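You operate a simulated robot arm through the tools that you are given. There is no shell and no other tool. Be economical: measure what you need, move in short steps, check, and stop when the job is done.

You run a simulated two-armed robot. Do the job below in one go: nothing can be reset, and whatever is moved stays where it is left.

## Task
Take the grey cloth from the teal table and lay it out flat on the beige table.

Only the result counts: the job must be done as asked and must still hold three seconds after the hand-in. Knocking over, shifting, dropping, spilling or breaking anything else fails it. Flat cloth is picked up by pressing the open fingertips on it (5 to 10 N) and closing them slowly along it; thin cloth reads only 2 to 8 mm in the jaws.

## Robot
Two 7-joint arms with two-finger parallel grippers on one trunk, on a base that drives. Base frame: it is fixed to the floor where the robot stands at the start and does not move with it; the origin is under the middle of the robot, x ahead of it, y to its left, z up. Lengths are in mm, angles in rad, forces in N, time in s.
The left shoulder is at the start at [70, 188, 1165], the right one opposite. Places, roughly: beige table [500, 1900, 800]. Payload 3.91 kg a hand.
Tool frame (each hand has its own): the origin (TCP) lies between the finger pads and is the grasp point; the fingertips stand 30 mm ahead of it; z points along the fingers, y is the line along which they close. Largest opening 110 mm; finger width 20, thickness 10; the body of the gripper, 48 by 112 mm, starts 55 mm behind the TCP.
Orientation is that of the tool frame in the base frame, as a unit quaternion [x, y, z, w]. With the fingers straight down and closing along the base's y, the tool's x points along the base's -x, its y along +y and its z along -z.

## Interface
- The arms move only by the tool move_arm. It takes "left_increments", "right_increments" or both (then of equal length, played together; a hand with none holds still); each is a list of rows, each a list of 7 numbers: the turn, a rotation vector about the base's x, y, z in units of 120 degrees (1.0 is 120 degrees), then the shift along the base's x, y, z in units of 100 mm (1.0 is 100 mm), then the finger opening in mm, from 0 to 110. In form: [[rx, ry, rz, x, y, z, gripper], ...]. A call has 1 to 20 rows; each row is the pose to reach, as a shift and turn from the pose commanded when the call began. A call with a number of a shift or a turn outside -1 to 1 is refused whole. Rows are played at 5 a second. More than 50 mm and 0.15 rad between two rows, or a gripper value outside its range, and nothing of the call is played. Where a pose cannot be reached the arm comes as near as it can. A force on the tool above 40 N (or 10 N above the force at the start of the call, whichever is more), or a blocked arm, ends the call early, and 0.2 s more pass. Each finger travels about 72 mm/s and halts on what it meets, pressing with about 37 N; the grip force reading is that of the motor and also rises with nothing between the fingers. The clock runs only during rows and for 0.2 s after the last one: add rows that repeat a pose to give the fingers time. The reply holds the time, the measured pose of the TCP, the force on the tool along the base axes, the opening and the grip force, in the units named above and with some noise, with the torque about the TCP (base axes, N m) and any sound that the robot's microphone picked up, and new pictures: "pictures" is both (left out), scene, wrist or none (wrist: the cameras of the hands that moved).
- Cameras (640 x 400 px; columns grow to the right, rows downward): "scene" is now at [120.1, 20.3, 1374.8]; the picture's right is [0.23, -0.97, 0.00], its down [-0.73, -0.17, -0.66] and it looks along [0.65, 0.15, -0.75] (base axes); focal length 285 px, centre (320, 200). "left" rides on the left gripper at [72, -17, -103] in its tool frame; the picture's right is [0.23, 0.97, 0.00], its down [-0.76, 0.18, -0.62] and it looks along [-0.61, 0.14, 0.78] (tool axes); focal length 222 px, centre (320, 200). "right" rides on the right gripper at [72, 17, -103] in its tool frame; the picture's right is [-0.23, 0.97, 0.00], its down [-0.76, -0.18, -0.62] and it looks along [-0.61, -0.14, 0.78] (tool axes); focal length 222 px, centre (320, 200). There is no depth. A picture from a camera that has moved, and an enlarged one, comes with that camera's place and axes in the base frame and with its lens. The place of the scene camera against the robot may be out by one fixed shift of up to 12 mm in any direction.
- raise_lower(by): slides the trunk up (or, below 0, down) by that many mm; the arms and the scene camera ride with it, the base frame stays. It gives what a move gives, with no picture.
- drive_base(legs): drives the robot by 1 to 6 legs, each [ahead, turn to the left] in mm and rad, along the robot's own axes; the way and the turn of a leg run together, so that a leg with both is an arc; at most 1500 mm and 3.142 rad a leg. The arms and the cameras ride along, it lands a little off, and it stops where it bumps. It gives what a move gives, and a new picture of the scene camera.
- aim_head(pan, tilt): turns the head with the scene camera to pan (to the left, within 1.501 rad either way) and tilt (down, from -0.506 to 1.204), counted from straight ahead of the robot. It gives what a move gives, and a new picture of the scene camera.
- close_up(camera, box): a new picture of the part [left, top, right, bottom] of that camera's present view, enlarged. No time passes.
- close_job(): hands the job in; it is judged then, once.

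Go step by step. Nothing tells you exact positions but the pictures and the camera data: compare them with the known pose of the tool, close in by small moves and look again before you grip or let go. The budget is 120 turns and 260 pictures, counting those below and the enlarged ones. Unless the task says otherwise, let go and move clear before handing in, and close with one line.

The tools are called after "Request:" by a JSON object that holds its "op" and its "data". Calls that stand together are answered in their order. move_arm: Moves the arms, as the interface text tells. Its arguments: {"type":"object","properties":{"left_increments":{"type":"array","items":{"type":"array","items":{"type":"number"}}},"right_increments":{"type":"array","items":{"type":"array","items":{"type":"number"}}},"pictures":{"type":"string","enum":["both","scene","wrist","none"]}},"required":[]} The other tools are called the same way: raise_lower (by) slides the trunk up or down; drive_base (legs) drives the base; aim_head (pan, tilt) turns the head that bears the scene camera; close_up (camera, box) takes an enlarged picture of a part of a camera's view; close_job () hands the job in.

At the start:

```text
time_s: 0.0
left_position: [522.2, 354.8, 989.5]
left_ee_rot: [0.0, 1.0, 0.0, 0.0]
left_wrist_force: [0.9, -0.4, 0.7]
left_wrist_torque: [0.0, 0.0, 0.0]
left_grip_width: 110.1
left_grip_force: 0.0
right_position: [316.5, -19.7, 1041.8]
right_ee_rot: [0.0, 1.0, 0.001, 0.0]
right_wrist_force: [-0.1, 0.1, -0.5]
right_wrist_torque: [0.03, 0.01, -0.02]
right_grip_width: 110.0
right_grip_force: 0.1
trunk travel left (down, up): [-675.0, 265.0]
robot x, y, heading: [0.4, 1.0, -0.0]
head pan, tilt: [0.229, 0.846]
```

scene: 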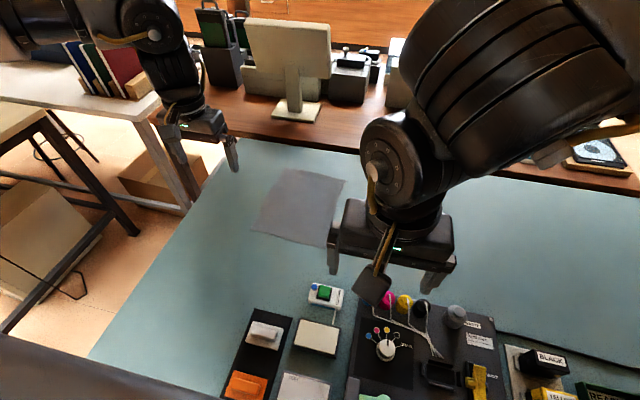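
right: 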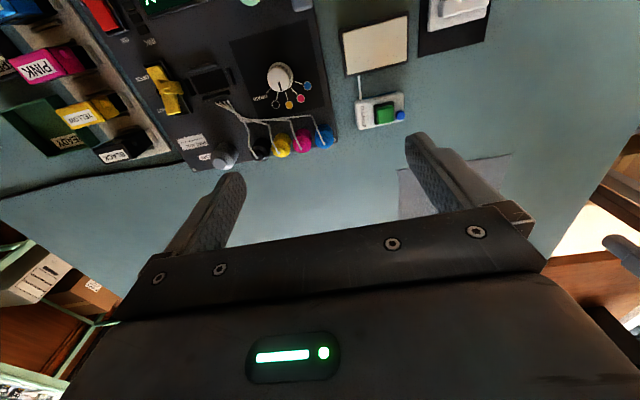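
left: 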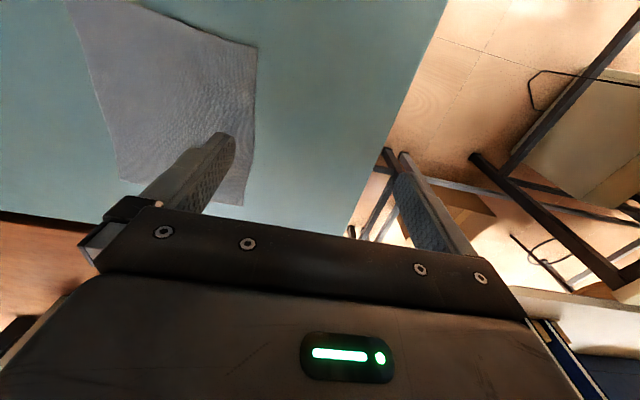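

I see the grey cloth on the teal table, roughly x 500–750, y 90–290. I'll look left at the beige table first and zoom in on the cloth.

Request:
{"op": "close_up", "data": {"camera": "scene", "box": [220, 140, 380, 260]}}

Request:
{"op": "aim_head", "data": {"pan": 1.3, "tilt": 0.4}}

```text
3.33 times, centred on (300, 200) of scene
camera zoom: at [120.1, 20.3, 1374.8], right [0.23, -0.97, 0.0], down [-0.73, -0.17, -0.66], along [0.65, 0.15, -0.75], focal length 951 px, centre (387, 200)
```

zoom: 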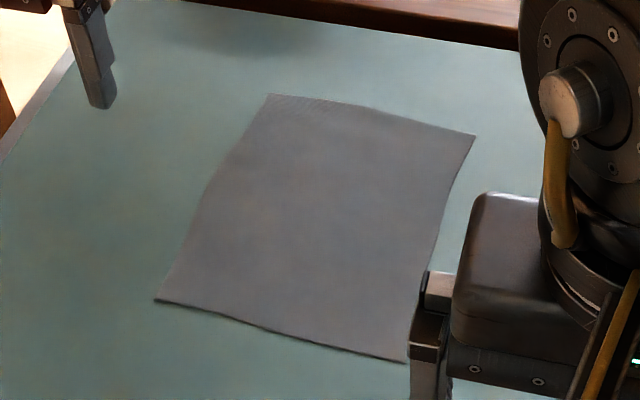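

```text
time_s: 1.3
left_position: [522.6, 355.2, 989.6]
left_ee_rot: [0.0, 1.0, 0.0, 0.0]
left_wrist_force: [-0.9, 0.7, 0.1]
left_wrist_torque: [-0.01, 0.02, 0.02]
left_grip_width: 110.3
left_grip_force: 0.1
right_position: [316.9, -17.6, 1040.2]
right_ee_rot: [-0.001, 1.0, 0.001, -0.001]
right_wrist_force: [0.1, 0.6, -1.1]
right_wrist_torque: [0.05, -0.01, 0.03]
right_grip_width: 110.1
right_grip_force: 0.0
trunk travel left (down, up): [-675.0, 265.0]
robot x, y, heading: [-1.6, -3.0, 0.0]
head pan, tilt: [1.3, 0.4]
camera scene: at [68.6, 91.6, 1413.5], right [0.96, -0.27, 0.0], down [-0.1, -0.38, -0.92], along [0.25, 0.89, -0.39], focal length 285 px, centre (320, 200)
```

scene: 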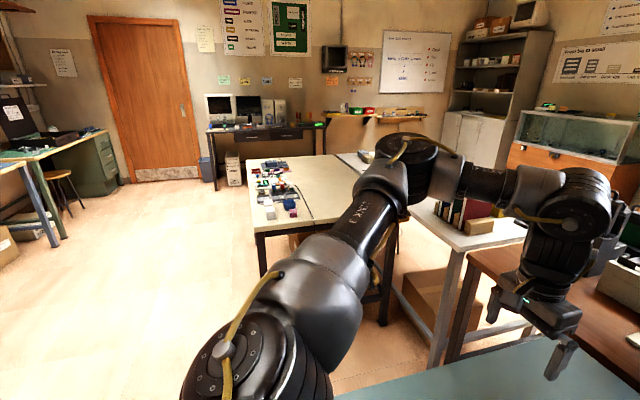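

The beige table is the dark-legged one at left, with coloured blocks on its left end. By comparing scene and left-wrist views the teal top is at z ≈ 803 and the cloth corners about (472,88), (481,278), (715,265), (705,78). I'll bring both hands above the near edge.

Request:
{"op": "move_arm", "data": {"left_increments": [[0, 0, 0, -0.07, -0.25, -0.1, 110], [0, 0, 0, -0.15, -0.5, -0.2, 90], [0, 0, 0, -0.22, -0.75, -0.35, 60], [0, 0, 0, -0.3, -1.0, -0.5, 30]], "right_increments": [[0, 0, 0, 0.25, 0.16, -0.1, 110], [0, 0, 0, 0.5, 0.32, -0.2, 90], [0, 0, 0, 0.75, 0.5, -0.35, 60], [0, 0, 0, 1.0, 0.65, -0.5, 30]], "pictures": "none"}}

Request:
{"op": "move_arm", "data": {"left_increments": [[0, 0, 0, 0, 0, -0.1, 30], [0, 0, 0, 0, 0, -0.3, 30], [0, 0, 0, 0, 0, -0.5, 30], [0, 0, 0, 0, 0, -0.5, 30]], "right_increments": [[0, 0, 0, 0.25, 0.2, -0.3, 30], [0, 0, 0, 0.5, 0.4, -0.6, 30], [0, 0, 0, 0.76, 0.65, -0.95, 30], [0, 0, 0, 0.76, 0.65, -1.0, 30]], "pictures": "none"}}

Request:
{"op": "aim_head", "data": {"pan": 0.3, "tilt": 0.95}}

```text
time_s: 2.3
left_position: [493.7, 253.3, 939.7]
left_ee_rot: [-0.001, 1.0, 0.001, -0.001]
left_wrist_force: [-0.2, -0.1, 0.1]
left_wrist_torque: [0.0, -0.02, 0.01]
left_grip_width: 30.1
left_grip_force: 0.0
right_position: [418.0, 46.0, 989.5]
right_ee_rot: [0.0, 1.0, 0.001, 0.0]
right_wrist_force: [0.7, 0.4, -0.3]
right_wrist_torque: [0.0, 0.0, 0.0]
right_grip_width: 29.7
right_grip_force: 0.0
trunk travel left (down, up): [-675.0, 265.0]
robot x, y, heading: [-5.1, -1.1, 0.004]
head pan, tilt: [1.3, 0.4]
```

```text
refused: row 3 steps farther than a row can; nothing moved
```

```text
time_s: 3.6
left_position: [492.6, 254.8, 942.0]
left_ee_rot: [0.0, 1.0, 0.0, 0.0]
left_wrist_force: [0.1, -0.4, 0.0]
left_wrist_torque: [0.02, 0.0, 0.0]
left_grip_width: 30.0
left_grip_force: 0.0
right_position: [415.8, 45.9, 991.3]
right_ee_rot: [-0.001, 1.0, 0.001, 0.0]
right_wrist_force: [0.7, -0.4, 0.0]
right_wrist_torque: [-0.05, -0.01, -0.02]
right_grip_width: 29.8
right_grip_force: 0.0
trunk travel left (down, up): [-675.0, 265.0]
robot x, y, heading: [1.8, -1.5, -0.002]
head pan, tilt: [0.3, 0.949]
camera scene: at [113.1, 24.0, 1367.0], right [0.3, -0.95, 0.0], down [-0.78, -0.24, -0.58], along [0.56, 0.17, -0.81], focal length 285 px, centre (320, 200)
```

scene: 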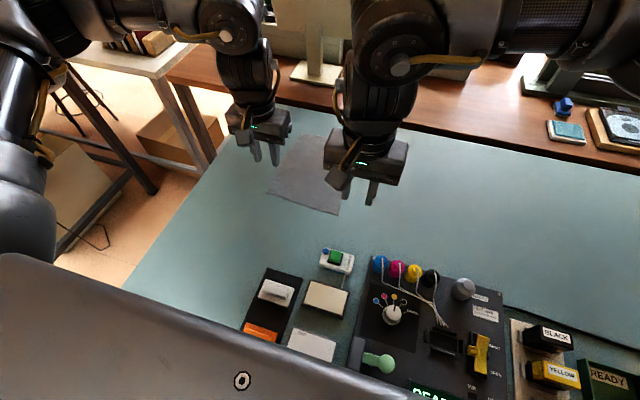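

The second step was too long per row. I'll replay it with finer rows to bring both hands over the near edge.

Request:
{"op": "move_arm", "data": {"left_increments": [[0, 0, 0, 0, 0, -0.1, 30], [0, 0, 0, 0, 0, -0.2, 30], [0, 0, 0, 0, 0, -0.35, 30], [0, 0, 0, 0, 0, -0.5, 30], [0, 0, 0, 0, 0, -0.7, 30], [0, 0, 0, 0, 0, -0.7, 30]], "right_increments": [[0, 0, 0, 0.2, 0.16, -0.2, 30], [0, 0, 0, 0.4, 0.32, -0.4, 30], [0, 0, 0, 0.6, 0.48, -0.6, 30], [0, 0, 0, 0.76, 0.65, -0.8, 30], [0, 0, 0, 0.76, 0.65, -1.0, 30], [0, 0, 0, 0.76, 0.65, -1.0, 30]], "pictures": "both"}}

```text
time_s: 5.0
left_position: [493.5, 254.0, 870.5]
left_ee_rot: [0.0, 1.0, 0.0, -0.001]
left_wrist_force: [0.8, -1.0, -0.4]
left_wrist_torque: [0.0, -0.02, 0.0]
left_grip_width: 29.9
left_grip_force: 0.1
right_position: [490.3, 111.4, 890.7]
right_ee_rot: [-0.001, 1.0, 0.0, 0.0]
right_wrist_force: [-0.6, -0.3, 0.4]
right_wrist_torque: [-0.01, 0.0, 0.01]
right_grip_width: 29.9
right_grip_force: 0.0
trunk travel left (down, up): [-675.0, 265.0]
robot x, y, heading: [-0.7, 4.4, -0.001]
head pan, tilt: [0.3, 0.949]
camera scene: at [112.6, 23.9, 1367.0], right [0.3, -0.96, 0.0], down [-0.78, -0.24, -0.58], along [0.56, 0.17, -0.81], focal length 285 px, centre (320, 200)
camera right: at [419.9, 127.5, 991.9], right [0.23, 0.97, 0.0], down [0.76, -0.18, 0.62], along [0.61, -0.14, -0.78], focal length 222 px, centre (320, 200)
camera left: at [418.4, 237.3, 974.3], right [-0.23, 0.97, 0.0], down [0.76, 0.18, 0.62], along [0.61, 0.14, -0.78], focal length 222 px, centre (320, 200)
```

scene: 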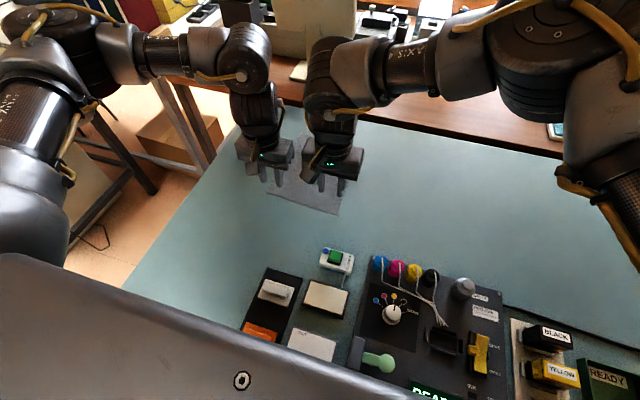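
right: 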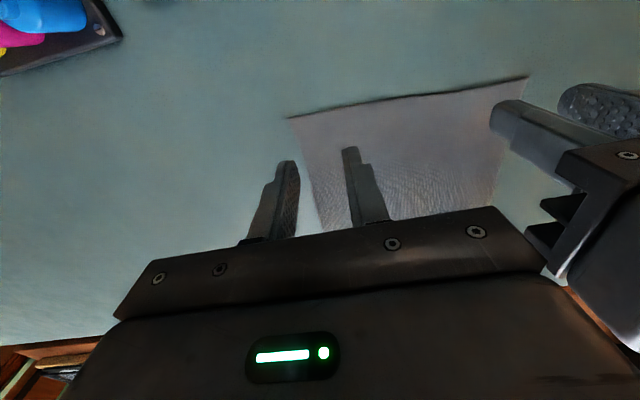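
left: 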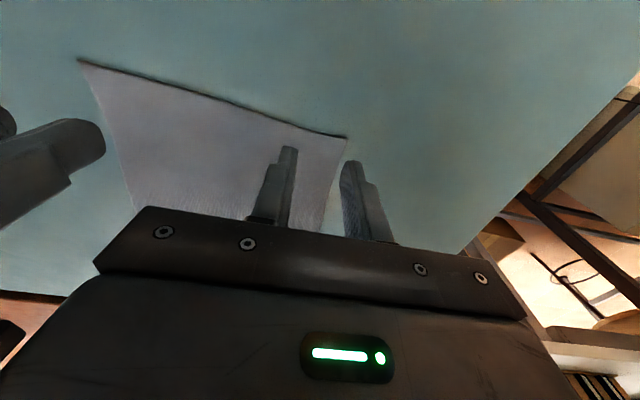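

Wrist views agree: near corners at about (485,273) and (475,88). I'll shift each hand to sit just inside its corner, then lower to near contact.

Request:
{"op": "move_arm", "data": {"left_increments": [[0, 0, 0, 0.07, -0.09, 0, 24], [0, 0, 0, 0.07, -0.09, -0.2, 24], [0, 0, 0, 0.07, -0.09, -0.3, 24], [0, 0, 0, 0.07, -0.09, -0.3, 24]], "right_increments": [[0, 0, 0, 0.03, 0.04, 0, 24], [0, 0, 0, 0.03, 0.04, -0.25, 24], [0, 0, 0, 0.03, 0.04, -0.5, 24], [0, 0, 0, 0.03, 0.04, -0.5, 24]], "pictures": "wrist"}}

```text
time_s: 6.0
left_position: [499.7, 243.7, 841.5]
left_ee_rot: [0.0, 1.0, 0.0, 0.0]
left_wrist_force: [0.2, 0.2, 0.0]
left_wrist_torque: [-0.04, -0.01, -0.02]
left_grip_width: 24.1
left_grip_force: 0.0
right_position: [494.1, 114.1, 840.4]
right_ee_rot: [0.0, 1.0, 0.001, 0.0]
right_wrist_force: [-0.8, 0.4, 0.5]
right_wrist_torque: [0.0, 0.01, 0.0]
right_grip_width: 24.0
right_grip_force: 0.1
trunk travel left (down, up): [-675.0, 265.0]
robot x, y, heading: [3.6, -0.9, 0.003]
head pan, tilt: [0.3, 0.949]
camera right: at [422.6, 129.7, 942.4], right [0.23, 0.97, 0.0], down [0.76, -0.18, 0.62], along [0.61, -0.14, -0.78], focal length 222 px, centre (320, 200)
camera left: at [425.4, 227.3, 944.8], right [-0.23, 0.97, 0.0], down [0.76, 0.18, 0.62], along [0.61, 0.14, -0.78], focal length 222 px, centre (320, 200)
```

right: 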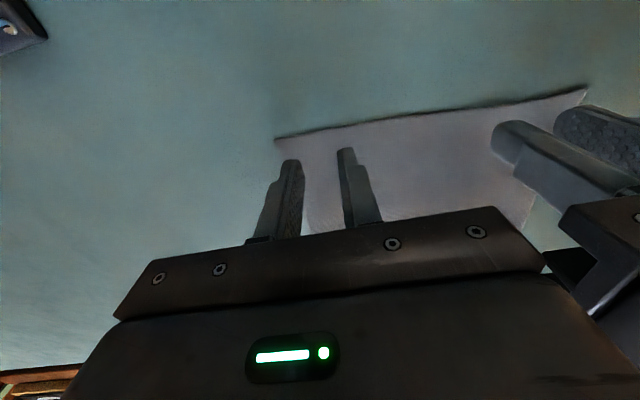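
left: 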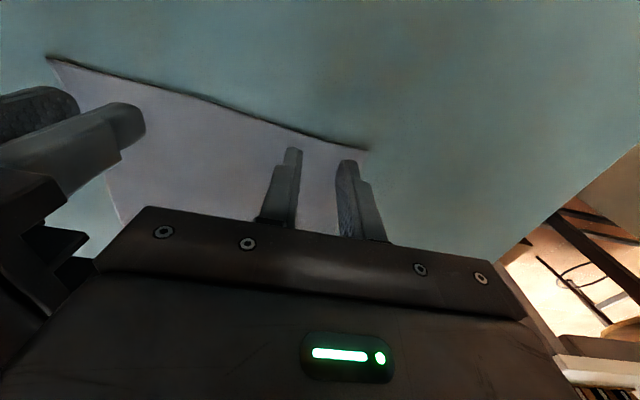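

Both finger pairs are above cloth just inside the edges. Now I creep down to feel the table.

Request:
{"op": "move_arm", "data": {"left_increments": [[0, 0, 0, 0, 0, -0.04, 24], [0, 0, 0, 0, 0, -0.07, 24], [0, 0, 0, 0, 0, -0.07, 24]], "right_increments": [[0, 0, 0, 0, 0, -0.04, 24], [0, 0, 0, 0, 0, -0.07, 24], [0, 0, 0, 0, 0, -0.07, 24]], "pictures": "none"}}

```text
time_s: 6.8
left_position: [500.3, 245.5, 833.6]
left_ee_rot: [0.0, 1.0, 0.0, 0.0]
left_wrist_force: [-0.4, 0.4, 0.8]
left_wrist_torque: [0.02, -0.01, 0.01]
left_grip_width: 24.0
left_grip_force: 0.1
right_position: [494.6, 111.5, 834.4]
right_ee_rot: [-0.001, 1.0, 0.002, 0.0]
right_wrist_force: [-0.3, -0.4, -0.5]
right_wrist_torque: [0.04, 0.01, 0.0]
right_grip_width: 24.2
right_grip_force: 0.0
trunk travel left (down, up): [-675.0, 265.0]
robot x, y, heading: [-0.5, 3.6, -0.003]
head pan, tilt: [0.3, 0.949]
```

Request:
{"op": "move_arm", "data": {"left_increments": [[0, 0, 0, 0, 0, -0.015, 24], [0, 0, 0, 0, 0, -0.03, 24], [0, 0, 0, 0, 0, -0.03, 24]], "right_increments": [[0, 0, 0, 0, 0, -0.015, 24], [0, 0, 0, 0, 0, -0.03, 24], [0, 0, 0, 0, 0, -0.03, 24]], "pictures": "none"}}

```text
time_s: 7.6
left_position: [499.4, 245.9, 832.2]
left_ee_rot: [0.0, 1.0, 0.0, 0.001]
left_wrist_force: [0.5, 1.9, 7.9]
left_wrist_torque: [0.08, -0.01, -0.01]
left_grip_width: 24.0
left_grip_force: 0.0
right_position: [494.3, 111.5, 831.7]
right_ee_rot: [0.0, 1.0, 0.002, 0.001]
right_wrist_force: [0.7, -0.1, 0.5]
right_wrist_torque: [0.0, -0.01, -0.02]
right_grip_width: 24.0
right_grip_force: 0.1
right hand out of reach, approached as far as the arm can: row 2, 3
trunk travel left (down, up): [-675.0, 265.0]
robot x, y, heading: [0.7, -2.5, -0.001]
head pan, tilt: [0.3, 0.949]
```

Left is pressing at 8 N, but the right arm is at its reach limit. I'll raise both hands 90 mm and lower the trunk by the same amount to gain reach.

Request:
{"op": "move_arm", "data": {"left_increments": [[0, 0, 0, 0, 0, 0.3, 24], [0, 0, 0, 0, 0, 0.6, 24], [0, 0, 0, 0, 0, 0.9, 24]], "right_increments": [[0, 0, 0, 0, 0, 0.3, 24], [0, 0, 0, 0, 0, 0.6, 24], [0, 0, 0, 0, 0, 0.9, 24]], "pictures": "none"}}

Request:
{"op": "raise_lower", "data": {"by": -80}}

```text
time_s: 8.4
left_position: [498.6, 245.2, 920.8]
left_ee_rot: [-0.001, 1.0, -0.001, 0.001]
left_wrist_force: [0.0, -0.5, -0.2]
left_wrist_torque: [0.02, 0.01, -0.01]
left_grip_width: 23.9
left_grip_force: 0.2
right_position: [492.7, 113.4, 921.3]
right_ee_rot: [0.0, 1.0, 0.001, 0.0]
right_wrist_force: [-0.5, 0.0, -0.3]
right_wrist_torque: [-0.03, 0.0, 0.0]
right_grip_width: 23.9
right_grip_force: 0.1
trunk travel left (down, up): [-675.0, 265.0]
robot x, y, heading: [-1.7, -1.1, -0.0]
head pan, tilt: [0.3, 0.949]
```

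```text
time_s: 9.6
left_position: [500.0, 245.2, 840.9]
left_ee_rot: [0.0, 1.0, 0.0, 0.0]
left_wrist_force: [0.5, -0.5, -1.2]
left_wrist_torque: [-0.02, 0.02, -0.01]
left_grip_width: 23.9
left_grip_force: 0.1
right_position: [493.1, 112.9, 842.0]
right_ee_rot: [0.0, 1.0, 0.002, 0.0]
right_wrist_force: [0.0, 0.7, -0.6]
right_wrist_torque: [0.01, -0.05, 0.02]
right_grip_width: 24.1
right_grip_force: 0.0
trunk travel left (down, up): [-595.0, 345.0]
robot x, y, heading: [1.2, -1.1, -0.001]
head pan, tilt: [0.3, 0.949]
```

Request:
{"op": "move_arm", "data": {"left_increments": [[0, 0, 0, 0, 0, -0.05, 24], [0, 0, 0, 0, 0, -0.085, 24], [0, 0, 0, 0, 0, -0.1, 24], [0, 0, 0, 0, 0, -0.1, 24]], "right_increments": [[0, 0, 0, 0, 0.02, -0.05, 24], [0, 0, 0, 0, 0.02, -0.085, 24], [0, 0, 0, 0, 0.02, -0.1, 24], [0, 0, 0, 0, 0.02, -0.1, 24]], "pictures": "wrist"}}

```text
time_s: 10.6
left_position: [499.4, 245.4, 831.5]
left_ee_rot: [-0.001, 1.0, 0.0, 0.0]
left_wrist_force: [0.8, 0.8, 7.6]
left_wrist_torque: [0.06, 0.02, 0.0]
left_grip_width: 24.1
left_grip_force: 0.1
right_position: [494.2, 116.0, 830.1]
right_ee_rot: [0.0, 1.0, 0.001, 0.001]
right_wrist_force: [1.1, 0.8, 4.9]
right_wrist_torque: [-0.04, 0.0, 0.05]
right_grip_width: 23.8
right_grip_force: 0.0
trunk travel left (down, up): [-595.0, 345.0]
robot x, y, heading: [1.4, 0.9, -0.0]
head pan, tilt: [0.3, 0.949]
camera right: at [422.0, 131.0, 933.1], right [0.23, 0.97, 0.0], down [0.76, -0.18, 0.62], along [0.61, -0.14, -0.78], focal length 222 px, centre (320, 200)
camera left: at [425.9, 228.1, 935.1], right [-0.23, 0.97, 0.0], down [0.76, 0.18, 0.62], along [0.61, 0.14, -0.78], focal length 222 px, centre (320, 200)
```

right: 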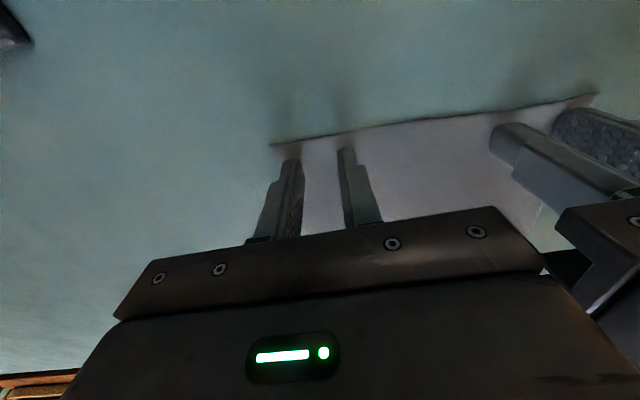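
left: 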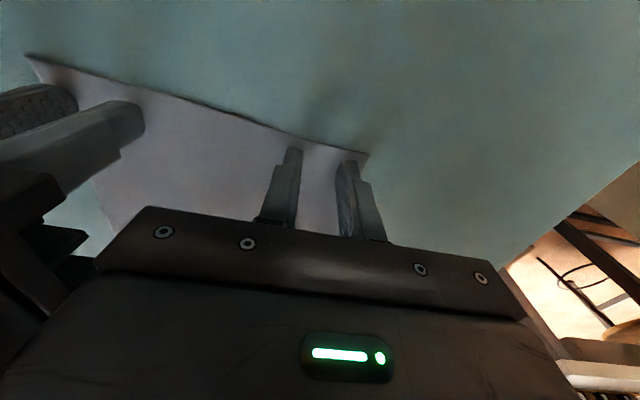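

Both hands press at 5–8 N. Now I close the fingers slowly along the cloth.

Request:
{"op": "move_arm", "data": {"left_increments": [[0, 0, 0, 0, 0, 0, 21], [0, 0, 0, 0, 0, 0, 18], [0, 0, 0, 0, 0, 0, 15], [0, 0, 0, 0, 0, 0, 12], [0, 0, 0, 0, 0, 0, 9], [0, 0, 0, 0, 0, 0, 6], [0, 0, 0, 0, 0, 0, 3], [0, 0, 0, 0, 0, 0, 0], [0, 0, 0, 0, 0, 0, 0], [0, 0, 0, 0, 0, 0, 0]], "right_increments": [[0, 0, 0, 0, 0, -0.005, 21], [0, 0, 0, 0, 0, -0.01, 18], [0, 0, 0, 0, 0, -0.01, 15], [0, 0, 0, 0, 0, -0.01, 12], [0, 0, 0, 0, 0, -0.01, 9], [0, 0, 0, 0, 0, -0.01, 6], [0, 0, 0, 0, 0, -0.01, 3], [0, 0, 0, 0, 0, -0.01, 0], [0, 0, 0, 0, 0, -0.01, 0], [0, 0, 0, 0, 0, -0.01, 0]], "pictures": "wrist"}}

```text
time_s: 12.8
left_position: [498.7, 244.2, 832.0]
left_ee_rot: [0.0, 1.0, 0.001, 0.001]
left_wrist_force: [-0.3, -4.3, 9.7]
left_wrist_torque: [-0.14, -0.01, 0.01]
left_grip_width: 1.5
left_grip_force: 37.6
right_position: [492.2, 113.7, 829.5]
right_ee_rot: [0.0, 1.0, 0.002, 0.002]
right_wrist_force: [1.1, 2.6, 25.4]
right_wrist_torque: [0.04, 0.07, -0.03]
right_grip_width: 0.2
right_grip_force: 37.3
trunk travel left (down, up): [-595.0, 345.0]
robot x, y, heading: [0.3, -1.0, 0.007]
head pan, tilt: [0.3, 0.949]
camera right: at [420.2, 130.3, 932.8], right [0.23, 0.97, 0.0], down [0.76, -0.18, 0.62], along [0.61, -0.14, -0.78], focal length 222 px, centre (320, 200)
camera left: at [424.1, 227.2, 936.1], right [-0.23, 0.97, 0.0], down [0.76, 0.18, 0.63], along [0.61, 0.14, -0.78], focal length 222 px, centre (320, 200)
```

right: 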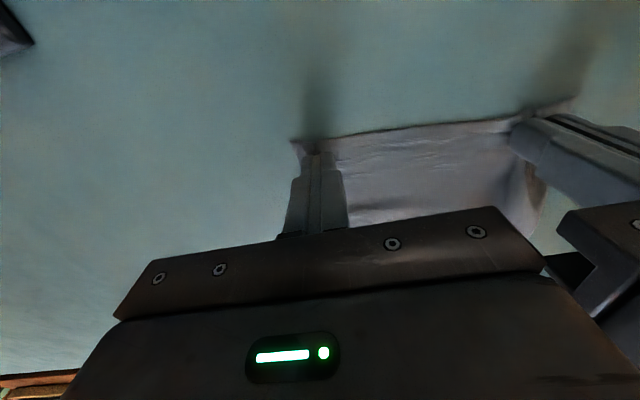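
left: 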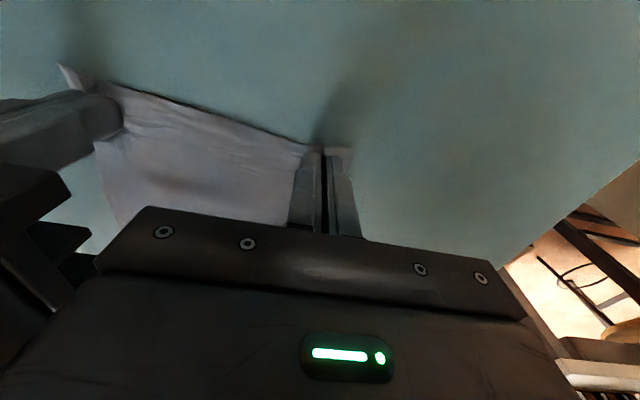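

The fingers closed with cloth bunched beside them, but readings (1.5 and 0.2 mm) are low. I'll test with a small lift.

Request:
{"op": "move_arm", "data": {"left_increments": [[0, 0, 0, 0, 0, 0.1, 0], [0, 0, 0, 0, 0, 0.2, 0], [0, 0, 0, 0, 0, 0.2, 0]], "right_increments": [[0, 0, 0, 0, 0, 0.1, 0], [0, 0, 0, 0, 0, 0.2, 0], [0, 0, 0, 0, 0, 0.2, 0]], "pictures": "wrist"}}

```text
time_s: 13.6
left_position: [499.2, 245.9, 849.1]
left_ee_rot: [0.0, 1.0, 0.0, -0.001]
left_wrist_force: [0.2, -0.2, 0.1]
left_wrist_torque: [-0.02, 0.02, 0.03]
left_grip_width: 1.5
left_grip_force: 37.1
right_position: [494.0, 115.8, 847.7]
right_ee_rot: [0.0, 1.0, 0.0, -0.001]
right_wrist_force: [0.7, -0.2, -0.7]
right_wrist_torque: [0.01, -0.01, 0.0]
right_grip_width: 0.1
right_grip_force: 36.4
trunk travel left (down, up): [-595.0, 345.0]
robot x, y, heading: [2.0, -6.1, -0.001]
head pan, tilt: [0.3, 0.949]
camera right: at [422.6, 131.5, 950.2], right [0.23, 0.97, 0.0], down [0.76, -0.18, 0.62], along [0.61, -0.14, -0.78], focal length 222 px, centre (320, 200)
camera left: at [427.0, 228.8, 953.5], right [-0.23, 0.97, 0.0], down [0.76, 0.18, 0.62], along [0.61, 0.14, -0.78], focal length 222 px, centre (320, 200)
```

right: 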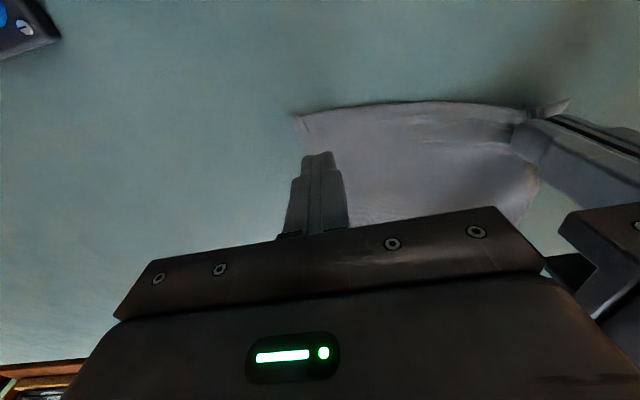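
left: 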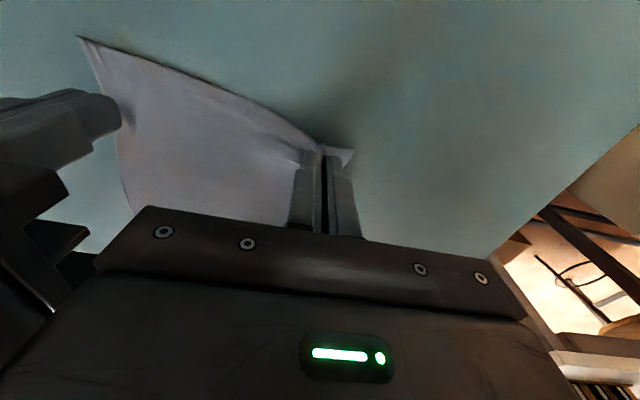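

The left hand holds its corner; the right slipped off. I'll set the left back down, open the right and re-press a little further in, at y ≈ 128 (the cloth corner is now near (465,104)).

Request:
{"op": "move_arm", "data": {"left_increments": [[0, 0, 0, 0, 0, -0.08, 0], [0, 0, 0, 0, 0, -0.16, 0], [0, 0, 0, 0, 0, -0.16, 0], [0, 0, 0, 0, 0, -0.16, 0]], "right_increments": [[0, 0, 0, -0.03, 0.06, 0, 12], [0, 0, 0, -0.06, 0.13, 0, 25], [0, 0, 0, -0.06, 0.13, -0.1, 25], [0, 0, 0, -0.06, 0.13, -0.1, 25]], "pictures": "wrist"}}

```text
time_s: 14.6
left_position: [500.3, 246.4, 834.8]
left_ee_rot: [0.0, 1.0, 0.0, -0.001]
left_wrist_force: [0.4, 0.0, 1.6]
left_wrist_torque: [-0.02, 0.02, -0.01]
left_grip_width: 1.6
left_grip_force: 37.4
right_position: [487.1, 128.5, 838.8]
right_ee_rot: [0.0, 1.0, 0.001, -0.001]
right_wrist_force: [0.2, -0.1, 0.0]
right_wrist_torque: [-0.03, 0.01, 0.04]
right_grip_width: 25.1
right_grip_force: 0.0
trunk travel left (down, up): [-595.0, 345.0]
robot x, y, heading: [-0.6, 0.1, 0.004]
head pan, tilt: [0.3, 0.949]
camera right: at [416.2, 144.4, 941.0], right [0.23, 0.97, 0.0], down [0.76, -0.18, 0.62], along [0.61, -0.14, -0.78], focal length 222 px, centre (320, 200)
camera left: at [426.3, 228.5, 938.7], right [-0.23, 0.97, 0.0], down [0.76, 0.18, 0.62], along [0.61, 0.14, -0.78], focal length 222 px, centre (320, 200)
```

right: 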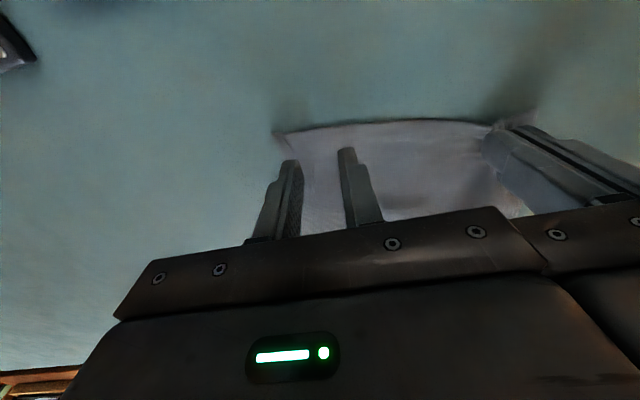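
left: 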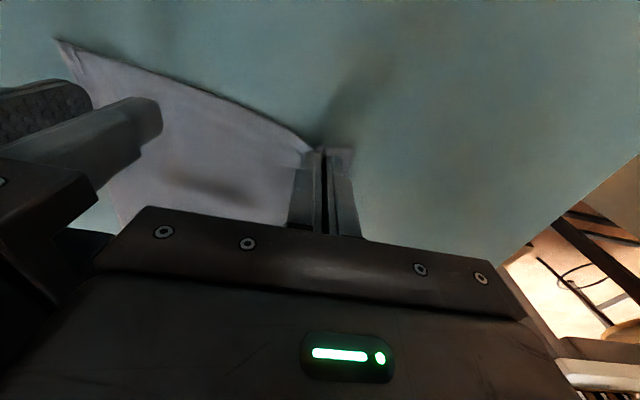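

Request:
{"op": "move_arm", "data": {"right_increments": [[0, 0, 0, 0.02, 0, -0.05, 25], [0, 0, 0, 0.02, 0, -0.08, 25], [0, 0, 0, 0.02, 0, -0.1, 25], [0, 0, 0, 0.02, 0, -0.1, 25]], "pictures": "none"}}

```text
time_s: 15.6
left_position: [498.8, 246.1, 835.3]
left_ee_rot: [0.0, 1.0, 0.0, 0.0]
left_wrist_force: [0.3, 0.1, 0.2]
left_wrist_torque: [0.01, 0.02, 0.01]
left_grip_width: 1.9
left_grip_force: 36.8
right_position: [489.3, 128.0, 831.6]
right_ee_rot: [0.0, 1.0, 0.002, 0.002]
right_wrist_force: [2.3, 1.6, 18.9]
right_wrist_torque: [-0.3, -0.07, 0.06]
right_grip_width: 24.8
right_grip_force: 0.0
trunk travel left (down, up): [-595.0, 345.0]
robot x, y, heading: [-1.6, -1.9, -0.001]
head pan, tilt: [0.3, 0.949]
```

18.9 N is too much; I ease up about 1 mm.

Request:
{"op": "move_arm", "data": {"right_increments": [[0, 0, 0, 0, 0, 0.011, 25], [0, 0, 0, 0, 0, 0.011, 25]], "pictures": "none"}}

```text
time_s: 16.1
left_position: [498.4, 246.3, 835.4]
left_ee_rot: [0.0, 1.0, -0.001, 0.0]
left_wrist_force: [0.4, -0.1, -0.7]
left_wrist_torque: [0.03, 0.01, 0.03]
left_grip_width: 1.4
left_grip_force: 36.9
right_position: [488.7, 127.7, 831.4]
right_ee_rot: [0.0, 1.0, 0.002, 0.0]
right_wrist_force: [2.8, 0.4, 14.5]
right_wrist_torque: [-0.24, -0.05, 0.04]
right_grip_width: 24.7
right_grip_force: 0.0
trunk travel left (down, up): [-595.0, 345.0]
robot x, y, heading: [-1.8, -0.3, 0.001]
head pan, tilt: [0.3, 0.949]
```

The torque shows mostly the outer finger presses. I'll tilt the right hand by about 1° so the inner finger bears too.

Request:
{"op": "move_arm", "data": {"right_increments": [[-0.006, 0, 0, 0, 0, 0.008, 25], [-0.008, 0, 0, 0, 0, 0.005, 25], [-0.008, 0, 0, 0, 0, 0.005, 25]], "pictures": "none"}}

```text
time_s: 16.9
left_position: [500.6, 245.4, 834.6]
left_ee_rot: [0.0, 1.0, 0.0, 0.0]
left_wrist_force: [0.2, -0.7, 0.1]
left_wrist_torque: [0.0, -0.01, 0.0]
left_grip_width: 1.4
left_grip_force: 37.2
right_position: [487.1, 125.4, 831.2]
right_ee_rot: [-0.001, 1.0, -0.006, 0.0]
right_wrist_force: [-0.8, 0.9, 3.7]
right_wrist_torque: [0.09, 0.01, -0.01]
right_grip_width: 25.8
right_grip_force: 0.1
right hand out of reach, approached as far as the arm can: row 1, 2, 3
trunk travel left (down, up): [-595.0, 345.0]
robot x, y, heading: [1.6, 1.4, -0.001]
head pan, tilt: [0.3, 0.949]
```

Request:
{"op": "move_arm", "data": {"right_increments": [[0.004, 0, 0, 0, 0, 0, 25], [0.004, 0, 0, 0, 0, -0.005, 25], [0.004, 0, 0, 0, 0, -0.005, 25]], "pictures": "wrist"}}

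```text
time_s: 17.8
left_position: [500.1, 245.5, 835.1]
left_ee_rot: [0.0, 1.0, 0.001, 0.0]
left_wrist_force: [0.0, -1.0, 0.6]
left_wrist_torque: [0.0, -0.03, 0.01]
left_grip_width: 1.6
left_grip_force: 36.8
right_position: [488.2, 124.5, 830.9]
right_ee_rot: [-0.001, 1.0, -0.003, 0.0]
right_wrist_force: [-0.7, -0.3, 2.8]
right_wrist_torque: [0.03, 0.05, -0.01]
right_grip_width: 25.1
right_grip_force: 0.0
trunk travel left (down, up): [-595.0, 345.0]
robot x, y, heading: [2.1, 4.1, 0.003]
head pan, tilt: [0.3, 0.949]
camera right: at [416.3, 141.2, 933.0], right [0.23, 0.97, -0.01], down [0.76, -0.17, 0.62], along [0.61, -0.15, -0.78], focal length 222 px, centre (320, 200)
```

right: 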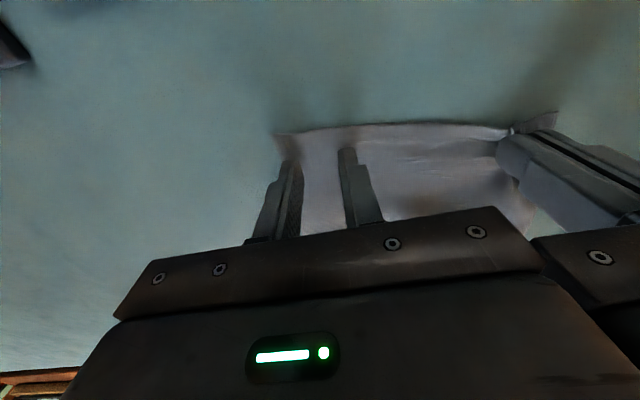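

Now lower 0.7 mm more for firmer contact and close slowly.

Request:
{"op": "move_arm", "data": {"right_increments": [[0, 0, 0, 0, 0, -0.008, 25], [0, 0, 0, 0, 0, -0.008, 25], [0, 0, 0, 0, 0, -0.008, 22], [0, 0, 0, 0, 0, -0.008, 19], [0, 0, 0, 0, 0, -0.008, 16], [0, 0, 0, 0, 0, -0.008, 13], [0, 0, 0, 0, 0, -0.008, 10], [0, 0, 0, 0, 0, -0.008, 7], [0, 0, 0, 0, 0, -0.006, 4], [0, 0, 0, 0, 0, -0.004, 2], [0, 0, 0, 0, 0, -0.004, 0], [0, 0, 0, 0, 0, -0.004, 0], [0, 0, 0, 0, 0, -0.004, 0]], "pictures": "wrist"}}

```text
time_s: 20.6
left_position: [498.4, 245.9, 835.5]
left_ee_rot: [-0.001, 1.0, 0.0, 0.0]
left_wrist_force: [-1.4, -6.4, 0.2]
left_wrist_torque: [-0.19, 0.0, -0.02]
left_grip_width: 1.4
left_grip_force: 37.6
right_position: [487.4, 124.2, 831.6]
right_ee_rot: [0.0, 1.0, -0.003, 0.001]
right_wrist_force: [-0.1, 5.3, 12.6]
right_wrist_torque: [0.2, 0.0, 0.01]
right_grip_width: 1.5
right_grip_force: 37.2
trunk travel left (down, up): [-595.0, 345.0]
robot x, y, heading: [0.5, 0.3, 0.002]
head pan, tilt: [0.3, 0.949]
camera right: at [415.4, 141.3, 932.8], right [0.23, 0.97, -0.01], down [0.76, -0.17, 0.62], along [0.61, -0.15, -0.78], focal length 222 px, centre (320, 200)
```

right: 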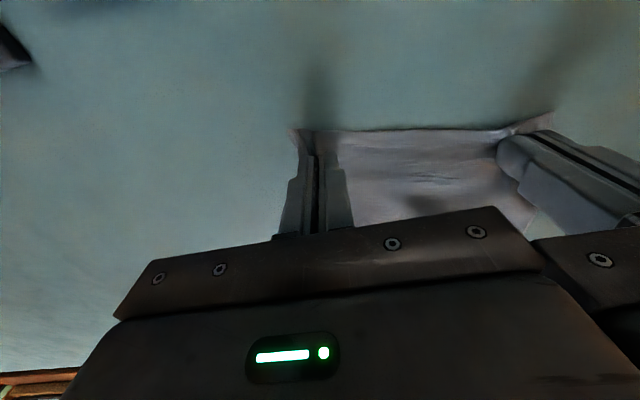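

Both grips read 1.5 mm and the cloth is taut between the hands, so both hold. I lift slowly.

Request:
{"op": "move_arm", "data": {"left_increments": [[0, 0, 0, 0, -0.01, 0.05, 0], [0, 0, 0, 0, -0.01, 0.1, 0], [0, 0, 0, 0, -0.01, 0.2, 0], [0, 0, 0, 0, -0.01, 0.35, 0], [0, 0, 0, 0, -0.01, 0.5, 0], [0, 0, 0, 0, -0.01, 0.7, 0], [0, 0, 0, 0, -0.01, 0.7, 0]], "right_increments": [[0, 0, 0, 0, 0.01, 0.08, 0], [0, 0, 0, 0, 0.01, 0.14, 0], [0, 0, 0, 0, 0.01, 0.24, 0], [0, 0, 0, 0, 0.01, 0.39, 0], [0, 0, 0, 0, 0.01, 0.54, 0], [0, 0, 0, 0, 0.01, 0.74, 0], [0, 0, 0, 0, 0.01, 0.74, 0]], "pictures": "both"}}

```text
time_s: 22.1
left_position: [500.3, 243.8, 904.4]
left_ee_rot: [0.0, 1.0, 0.001, -0.001]
left_wrist_force: [-0.2, -2.9, 0.4]
left_wrist_torque: [-0.08, 0.03, -0.03]
left_grip_width: 1.5
left_grip_force: 37.0
right_position: [487.6, 125.4, 904.9]
right_ee_rot: [-0.001, 1.0, -0.003, -0.001]
right_wrist_force: [0.3, 3.8, 0.7]
right_wrist_torque: [0.03, -0.02, -0.03]
right_grip_width: 1.9
right_grip_force: 37.0
trunk travel left (down, up): [-595.0, 345.0]
robot x, y, heading: [1.6, -2.3, 0.0]
head pan, tilt: [0.3, 0.949]
camera scene: at [114.0, 24.2, 1286.8], right [0.3, -0.96, 0.0], down [-0.78, -0.24, -0.58], along [0.56, 0.17, -0.81], focal length 285 px, centre (320, 200)
camera right: at [417.2, 143.2, 1006.4], right [0.23, 0.97, -0.01], down [0.76, -0.17, 0.62], along [0.61, -0.15, -0.78], focal length 222 px, centre (320, 200)
camera left: at [427.6, 228.0, 1007.9], right [-0.23, 0.97, 0.0], down [0.76, 0.18, 0.62], along [0.61, 0.14, -0.78], focal length 222 px, centre (320, 200)
```

scene: 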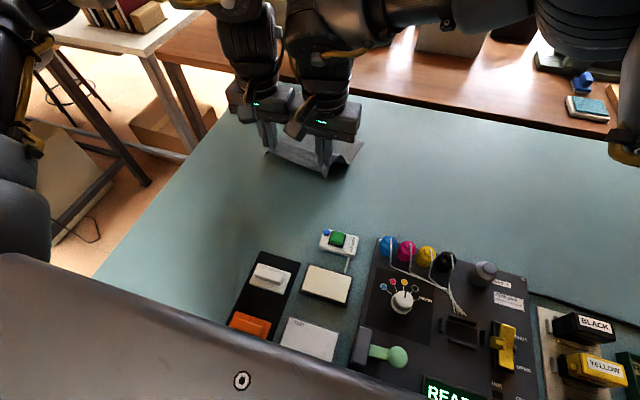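
right: 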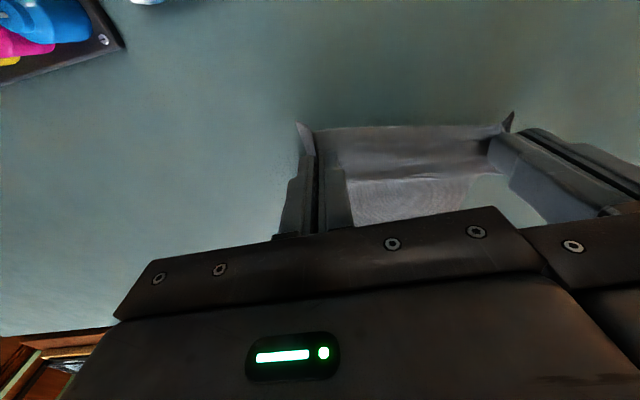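
left: 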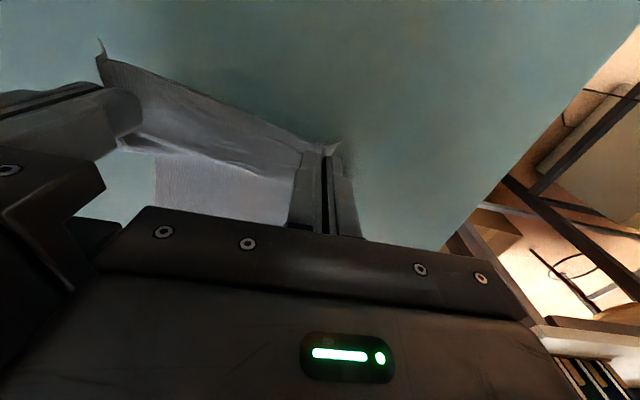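

The cloth hangs from both hands. I'll ease the tension slightly, raise the trunk, and look at the beige table and the floor in front of it.

Request:
{"op": "move_arm", "data": {"left_increments": [[0, 0, 0, 0, -0.01, 0.2, 0], [0, 0, 0, 0, -0.01, 0.4, 0], [0, 0, 0, 0, -0.01, 0.4, 0]], "right_increments": [[0, 0, 0, 0, 0.01, 0.2, 0], [0, 0, 0, 0, 0.01, 0.4, 0], [0, 0, 0, 0, 0.01, 0.4, 0]], "pictures": "none"}}

Request:
{"op": "raise_lower", "data": {"by": 260}}

Request:
{"op": "aim_head", "data": {"pan": 1.45, "tilt": 0.55}}

Request:
{"op": "aim_head", "data": {"pan": 0.9, "tilt": 0.65}}

```text
time_s: 22.9
left_position: [501.8, 243.8, 943.1]
left_ee_rot: [0.0, 1.0, -0.001, 0.0]
left_wrist_force: [-0.6, -6.8, -0.5]
left_wrist_torque: [-0.24, 0.07, -0.06]
left_grip_width: 1.8
left_grip_force: 36.8
right_position: [493.5, 122.5, 942.2]
right_ee_rot: [0.008, 1.0, 0.001, -0.008]
right_wrist_force: [0.2, 7.5, -0.1]
right_wrist_torque: [0.24, 0.01, 0.06]
right_grip_width: 1.5
right_grip_force: 36.6
trunk travel left (down, up): [-595.0, 345.0]
robot x, y, heading: [3.9, 0.6, -0.001]
head pan, tilt: [0.3, 0.949]
```

```text
time_s: 25.6
left_position: [500.9, 243.6, 1204.0]
left_ee_rot: [0.0, 1.0, 0.0, 0.0]
left_wrist_force: [-0.4, -6.3, 1.0]
left_wrist_torque: [-0.21, 0.01, -0.05]
left_grip_width: 1.5
left_grip_force: 37.1
right_position: [495.3, 122.1, 1207.5]
right_ee_rot: [0.009, 1.0, 0.003, -0.003]
right_wrist_force: [0.9, 6.8, -1.2]
right_wrist_torque: [0.17, -0.01, 0.05]
right_grip_width: 2.0
right_grip_force: 36.3
trunk travel left (down, up): [-855.0, 85.0]
robot x, y, heading: [-0.0, -3.5, 0.004]
head pan, tilt: [0.3, 0.949]
```

```text
time_s: 27.0
left_position: [500.3, 243.5, 1205.1]
left_ee_rot: [0.0, 1.0, 0.0, 0.0]
left_wrist_force: [0.3, -7.9, 0.6]
left_wrist_torque: [-0.18, -0.01, -0.04]
left_grip_width: 1.2
left_grip_force: 37.0
right_position: [494.8, 121.6, 1208.5]
right_ee_rot: [0.009, 1.0, 0.004, -0.002]
right_wrist_force: [0.3, 7.7, 0.0]
right_wrist_torque: [0.18, 0.01, 0.05]
right_grip_width: 1.8
right_grip_force: 36.9
trunk travel left (down, up): [-855.0, 85.0]
robot x, y, heading: [2.2, -1.2, -0.003]
head pan, tilt: [1.45, 0.55]
camera scene: at [54.7, 91.7, 1579.8], right [0.99, -0.12, 0.0], down [-0.06, -0.52, -0.85], along [0.1, 0.85, -0.52], focal length 285 px, centre (320, 200)
```

scene: 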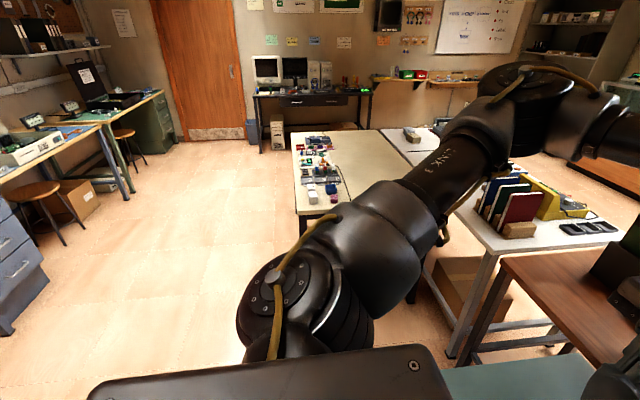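

```text
time_s: 28.0
left_position: [501.2, 243.6, 1204.8]
left_ee_rot: [0.0, 1.0, 0.0, 0.001]
left_wrist_force: [-1.0, -7.8, 0.2]
left_wrist_torque: [-0.25, 0.05, -0.04]
left_grip_width: 1.3
left_grip_force: 36.6
right_position: [495.2, 122.2, 1209.1]
right_ee_rot: [0.008, 1.0, 0.004, -0.002]
right_wrist_force: [0.9, 7.9, 0.0]
right_wrist_torque: [0.2, -0.01, 0.01]
right_grip_width: 1.6
right_grip_force: 37.3
trunk travel left (down, up): [-855.0, 85.0]
robot x, y, heading: [2.6, -2.7, -0.001]
head pan, tilt: [0.901, 0.649]
camera scene: at [97.6, 70.6, 1571.1], right [0.78, -0.62, 0.0], down [-0.38, -0.47, -0.8], along [0.49, 0.62, -0.6], focal length 285 px, centre (320, 200)
```

scene: 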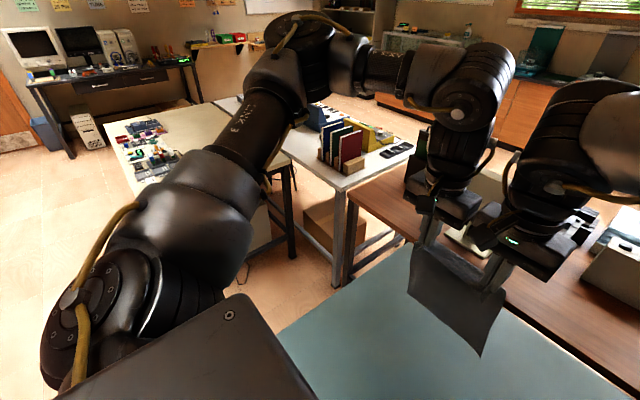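

The cloth hangs freely. The floor pocket before the beige table lies between the teal table (y<460), white desk (x>830) and beige table (y>1220). I'll pull the hands back to the robot's midline before driving.

Request:
{"op": "move_arm", "data": {"left_increments": [[0, 0, 0, -0.1, -0.2, 0, 0], [0, 0, 0, -0.2, -0.4, 0, 0], [0, 0, 0, -0.35, -0.6, 0, 0], [0, 0, 0, -0.5, -0.8, 0, 0], [0, 0, 0, -0.6, -0.95, 0, 0], [0, 0, 0, -0.6, -0.95, 0, 0]], "right_increments": [[0, 0, 0, -0.1, -0.2, 0, 0], [0, 0, 0, -0.2, -0.4, 0, 0], [0, 0, 0, -0.35, -0.6, 0, 0], [0, 0, 0, -0.5, -0.8, 0, 0], [0, 0, 0, -0.6, -0.95, 0, 0], [0, 0, 0, -0.6, -0.95, 0, 0]], "pictures": "none"}}

Request:
{"op": "move_arm", "data": {"left_increments": [[0, 0, 0, -0.1, -0.2, 0, 0], [0, 0, 0, -0.2, -0.4, 0, 0], [0, 0, 0, -0.35, -0.6, 0, 0], [0, 0, 0, -0.5, -0.88, 0, 0], [0, 0, 0, -0.5, -0.88, 0, 0]], "right_increments": [[0, 0, 0, -0.1, -0.2, 0, 0], [0, 0, 0, -0.2, -0.4, 0, 0], [0, 0, 0, -0.35, -0.6, 0, 0], [0, 0, 0, -0.5, -0.88, 0, 0], [0, 0, 0, -0.5, -0.88, 0, 0]], "pictures": "wrist"}}

```text
time_s: 28.9
left_position: [476.9, 196.0, 1206.0]
left_ee_rot: [0.008, 1.0, -0.009, -0.001]
left_wrist_force: [-6.9, -19.5, 0.1]
left_wrist_torque: [-0.6, 0.2, -0.19]
left_grip_width: 1.1
left_grip_force: 37.3
left hand out of reach, approached as far as the arm can: row 3, 4
right_position: [441.4, 62.4, 1209.0]
right_ee_rot: [-0.006, 1.0, 0.008, 0.004]
right_wrist_force: [5.6, 19.8, 1.0]
right_wrist_torque: [0.62, -0.21, 0.09]
right_grip_width: 1.8
right_grip_force: 36.6
trunk travel left (down, up): [-855.0, 85.0]
robot x, y, heading: [-0.3, -5.6, -0.001]
head pan, tilt: [0.901, 0.649]
stopped in row 4 (left hand): the force on the tool passed its limit (the readings are from after the stop); the commanded pose is now the measured one
```

```text
time_s: 29.3
left_position: [479.0, 188.2, 1206.8]
left_ee_rot: [0.014, 1.0, -0.015, -0.001]
left_wrist_force: [-7.1, -19.8, 0.9]
left_wrist_torque: [-0.6, 0.18, -0.19]
left_grip_width: 1.1
left_grip_force: 37.2
left hand out of reach, approached as far as the arm can: row 1
right_position: [439.5, 56.5, 1209.3]
right_ee_rot: [-0.009, 1.0, 0.016, 0.006]
right_wrist_force: [7.2, 19.5, -0.8]
right_wrist_torque: [0.64, -0.17, 0.05]
right_grip_width: 1.4
right_grip_force: 37.2
trunk travel left (down, up): [-855.0, 85.0]
robot x, y, heading: [-0.4, -1.0, -0.004]
head pan, tilt: [0.901, 0.649]
stopped in row 1 (left hand): the force on the tool passed its limit (the readings are from after the stop); the commanded pose is now the measured one
camera right: at [366.1, 68.6, 1310.6], right [0.21, 0.98, 0.03], down [0.76, -0.18, 0.63], along [0.62, -0.11, -0.78], focal length 222 px, centre (320, 200)
camera left: at [404.3, 177.2, 1311.4], right [-0.2, 0.98, -0.03], down [0.77, 0.18, 0.61], along [0.61, 0.1, -0.79], focal length 222 px, centre (320, 200)
```

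right: 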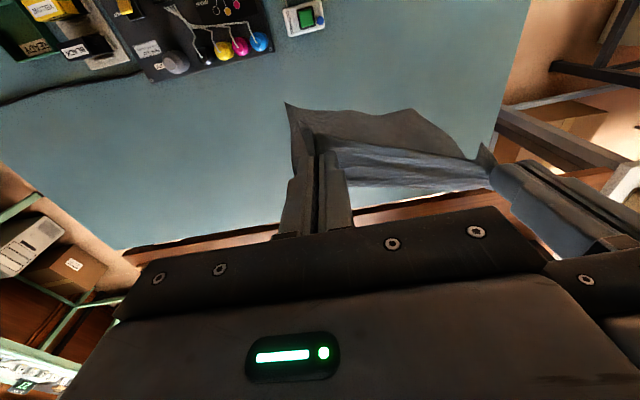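
left: 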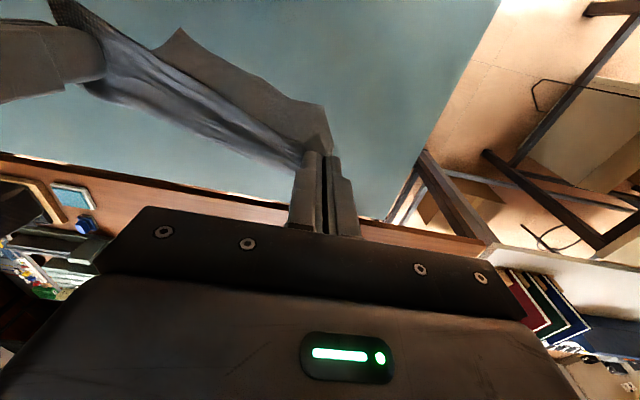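

The left arm can't come that far inward at this height; the cloth was stretched but held. I'll relieve the tension by moving the right hand back toward the left.

Request:
{"op": "move_arm", "data": {"right_increments": [[0, 0, 0, 0.12, 0.05, 0, 0], [0, 0, 0, 0.25, 0.1, 0, 0], [0, 0, 0, 0.36, 0.14, 0, 0], [0, 0, 0, 0.36, 0.14, 0, 0]], "pictures": "wrist"}}

```text
time_s: 30.3
left_position: [477.5, 194.0, 1206.2]
left_ee_rot: [0.011, 1.0, -0.013, -0.002]
left_wrist_force: [-0.3, 0.4, -0.4]
left_wrist_torque: [0.02, -0.01, 0.02]
left_grip_width: 1.1
left_grip_force: 37.6
right_position: [474.4, 69.8, 1209.1]
right_ee_rot: [-0.007, 1.0, 0.012, 0.004]
right_wrist_force: [0.2, -0.5, -0.6]
right_wrist_torque: [-0.06, 0.01, -0.01]
right_grip_width: 1.8
right_grip_force: 36.6
trunk travel left (down, up): [-855.0, 85.0]
robot x, y, heading: [0.1, -1.4, -0.005]
head pan, tilt: [0.901, 0.649]
camera right: at [401.5, 82.1, 1309.9], right [0.21, 0.98, 0.02], down [0.76, -0.18, 0.63], along [0.62, -0.12, -0.78], focal length 222 px, centre (320, 200)
```

right: 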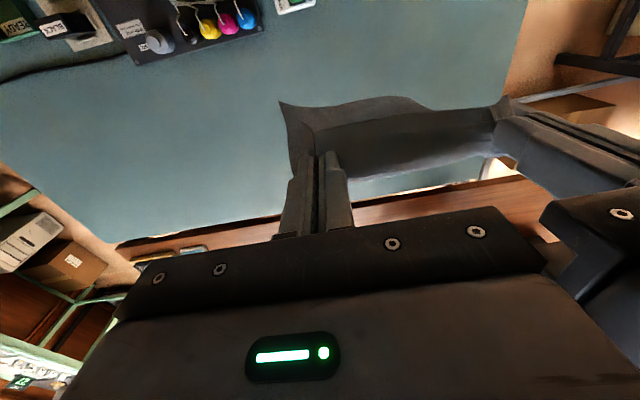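

Tension is gone and both grips still hold. Now turn left in place to face the gap.

Request:
{"op": "drive_base", "data": {"legs": [[0, 1.571]]}}

```text
time_s: 34.4
left_position: [-91.2, 490.0, 1229.9]
left_ee_rot: [-0.661, 0.747, -0.048, 0.062]
left_wrist_force: [25.1, 19.1, 36.9]
left_wrist_torque: [-1.13, 1.77, 1.35]
left_grip_width: 1.4
left_grip_force: 37.1
right_position: [2.2, 472.4, 1208.4]
right_ee_rot: [-0.699, 0.714, 0.031, -0.026]
right_wrist_force: [22.1, -17.8, -2.9]
right_wrist_torque: [1.38, 1.59, 0.31]
right_grip_width: 1.6
right_grip_force: 37.3
trunk travel left (down, up): [-855.0, 85.0]
robot x, y, heading: [1.2, -2.9, 1.531]
head pan, tilt: [0.901, 0.649]
stopped in leg 1: the robot was blocked; the commanded pose is now the measured one
camera scene: at [-114.1, 111.5, 1572.5], right [0.65, 0.76, 0.02], down [0.48, -0.4, -0.78], along [-0.59, 0.52, -0.62], focal length 285 px, centre (320, 200)
```

scene: 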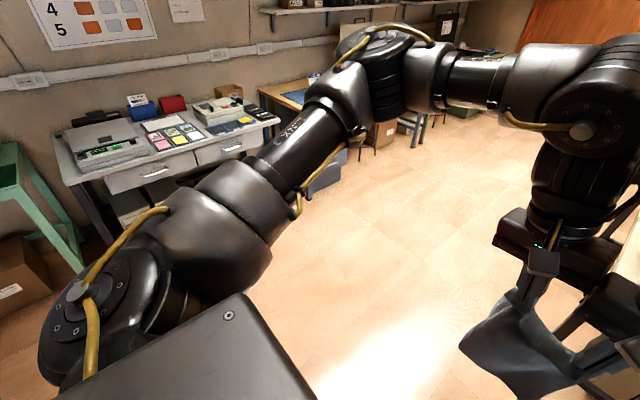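

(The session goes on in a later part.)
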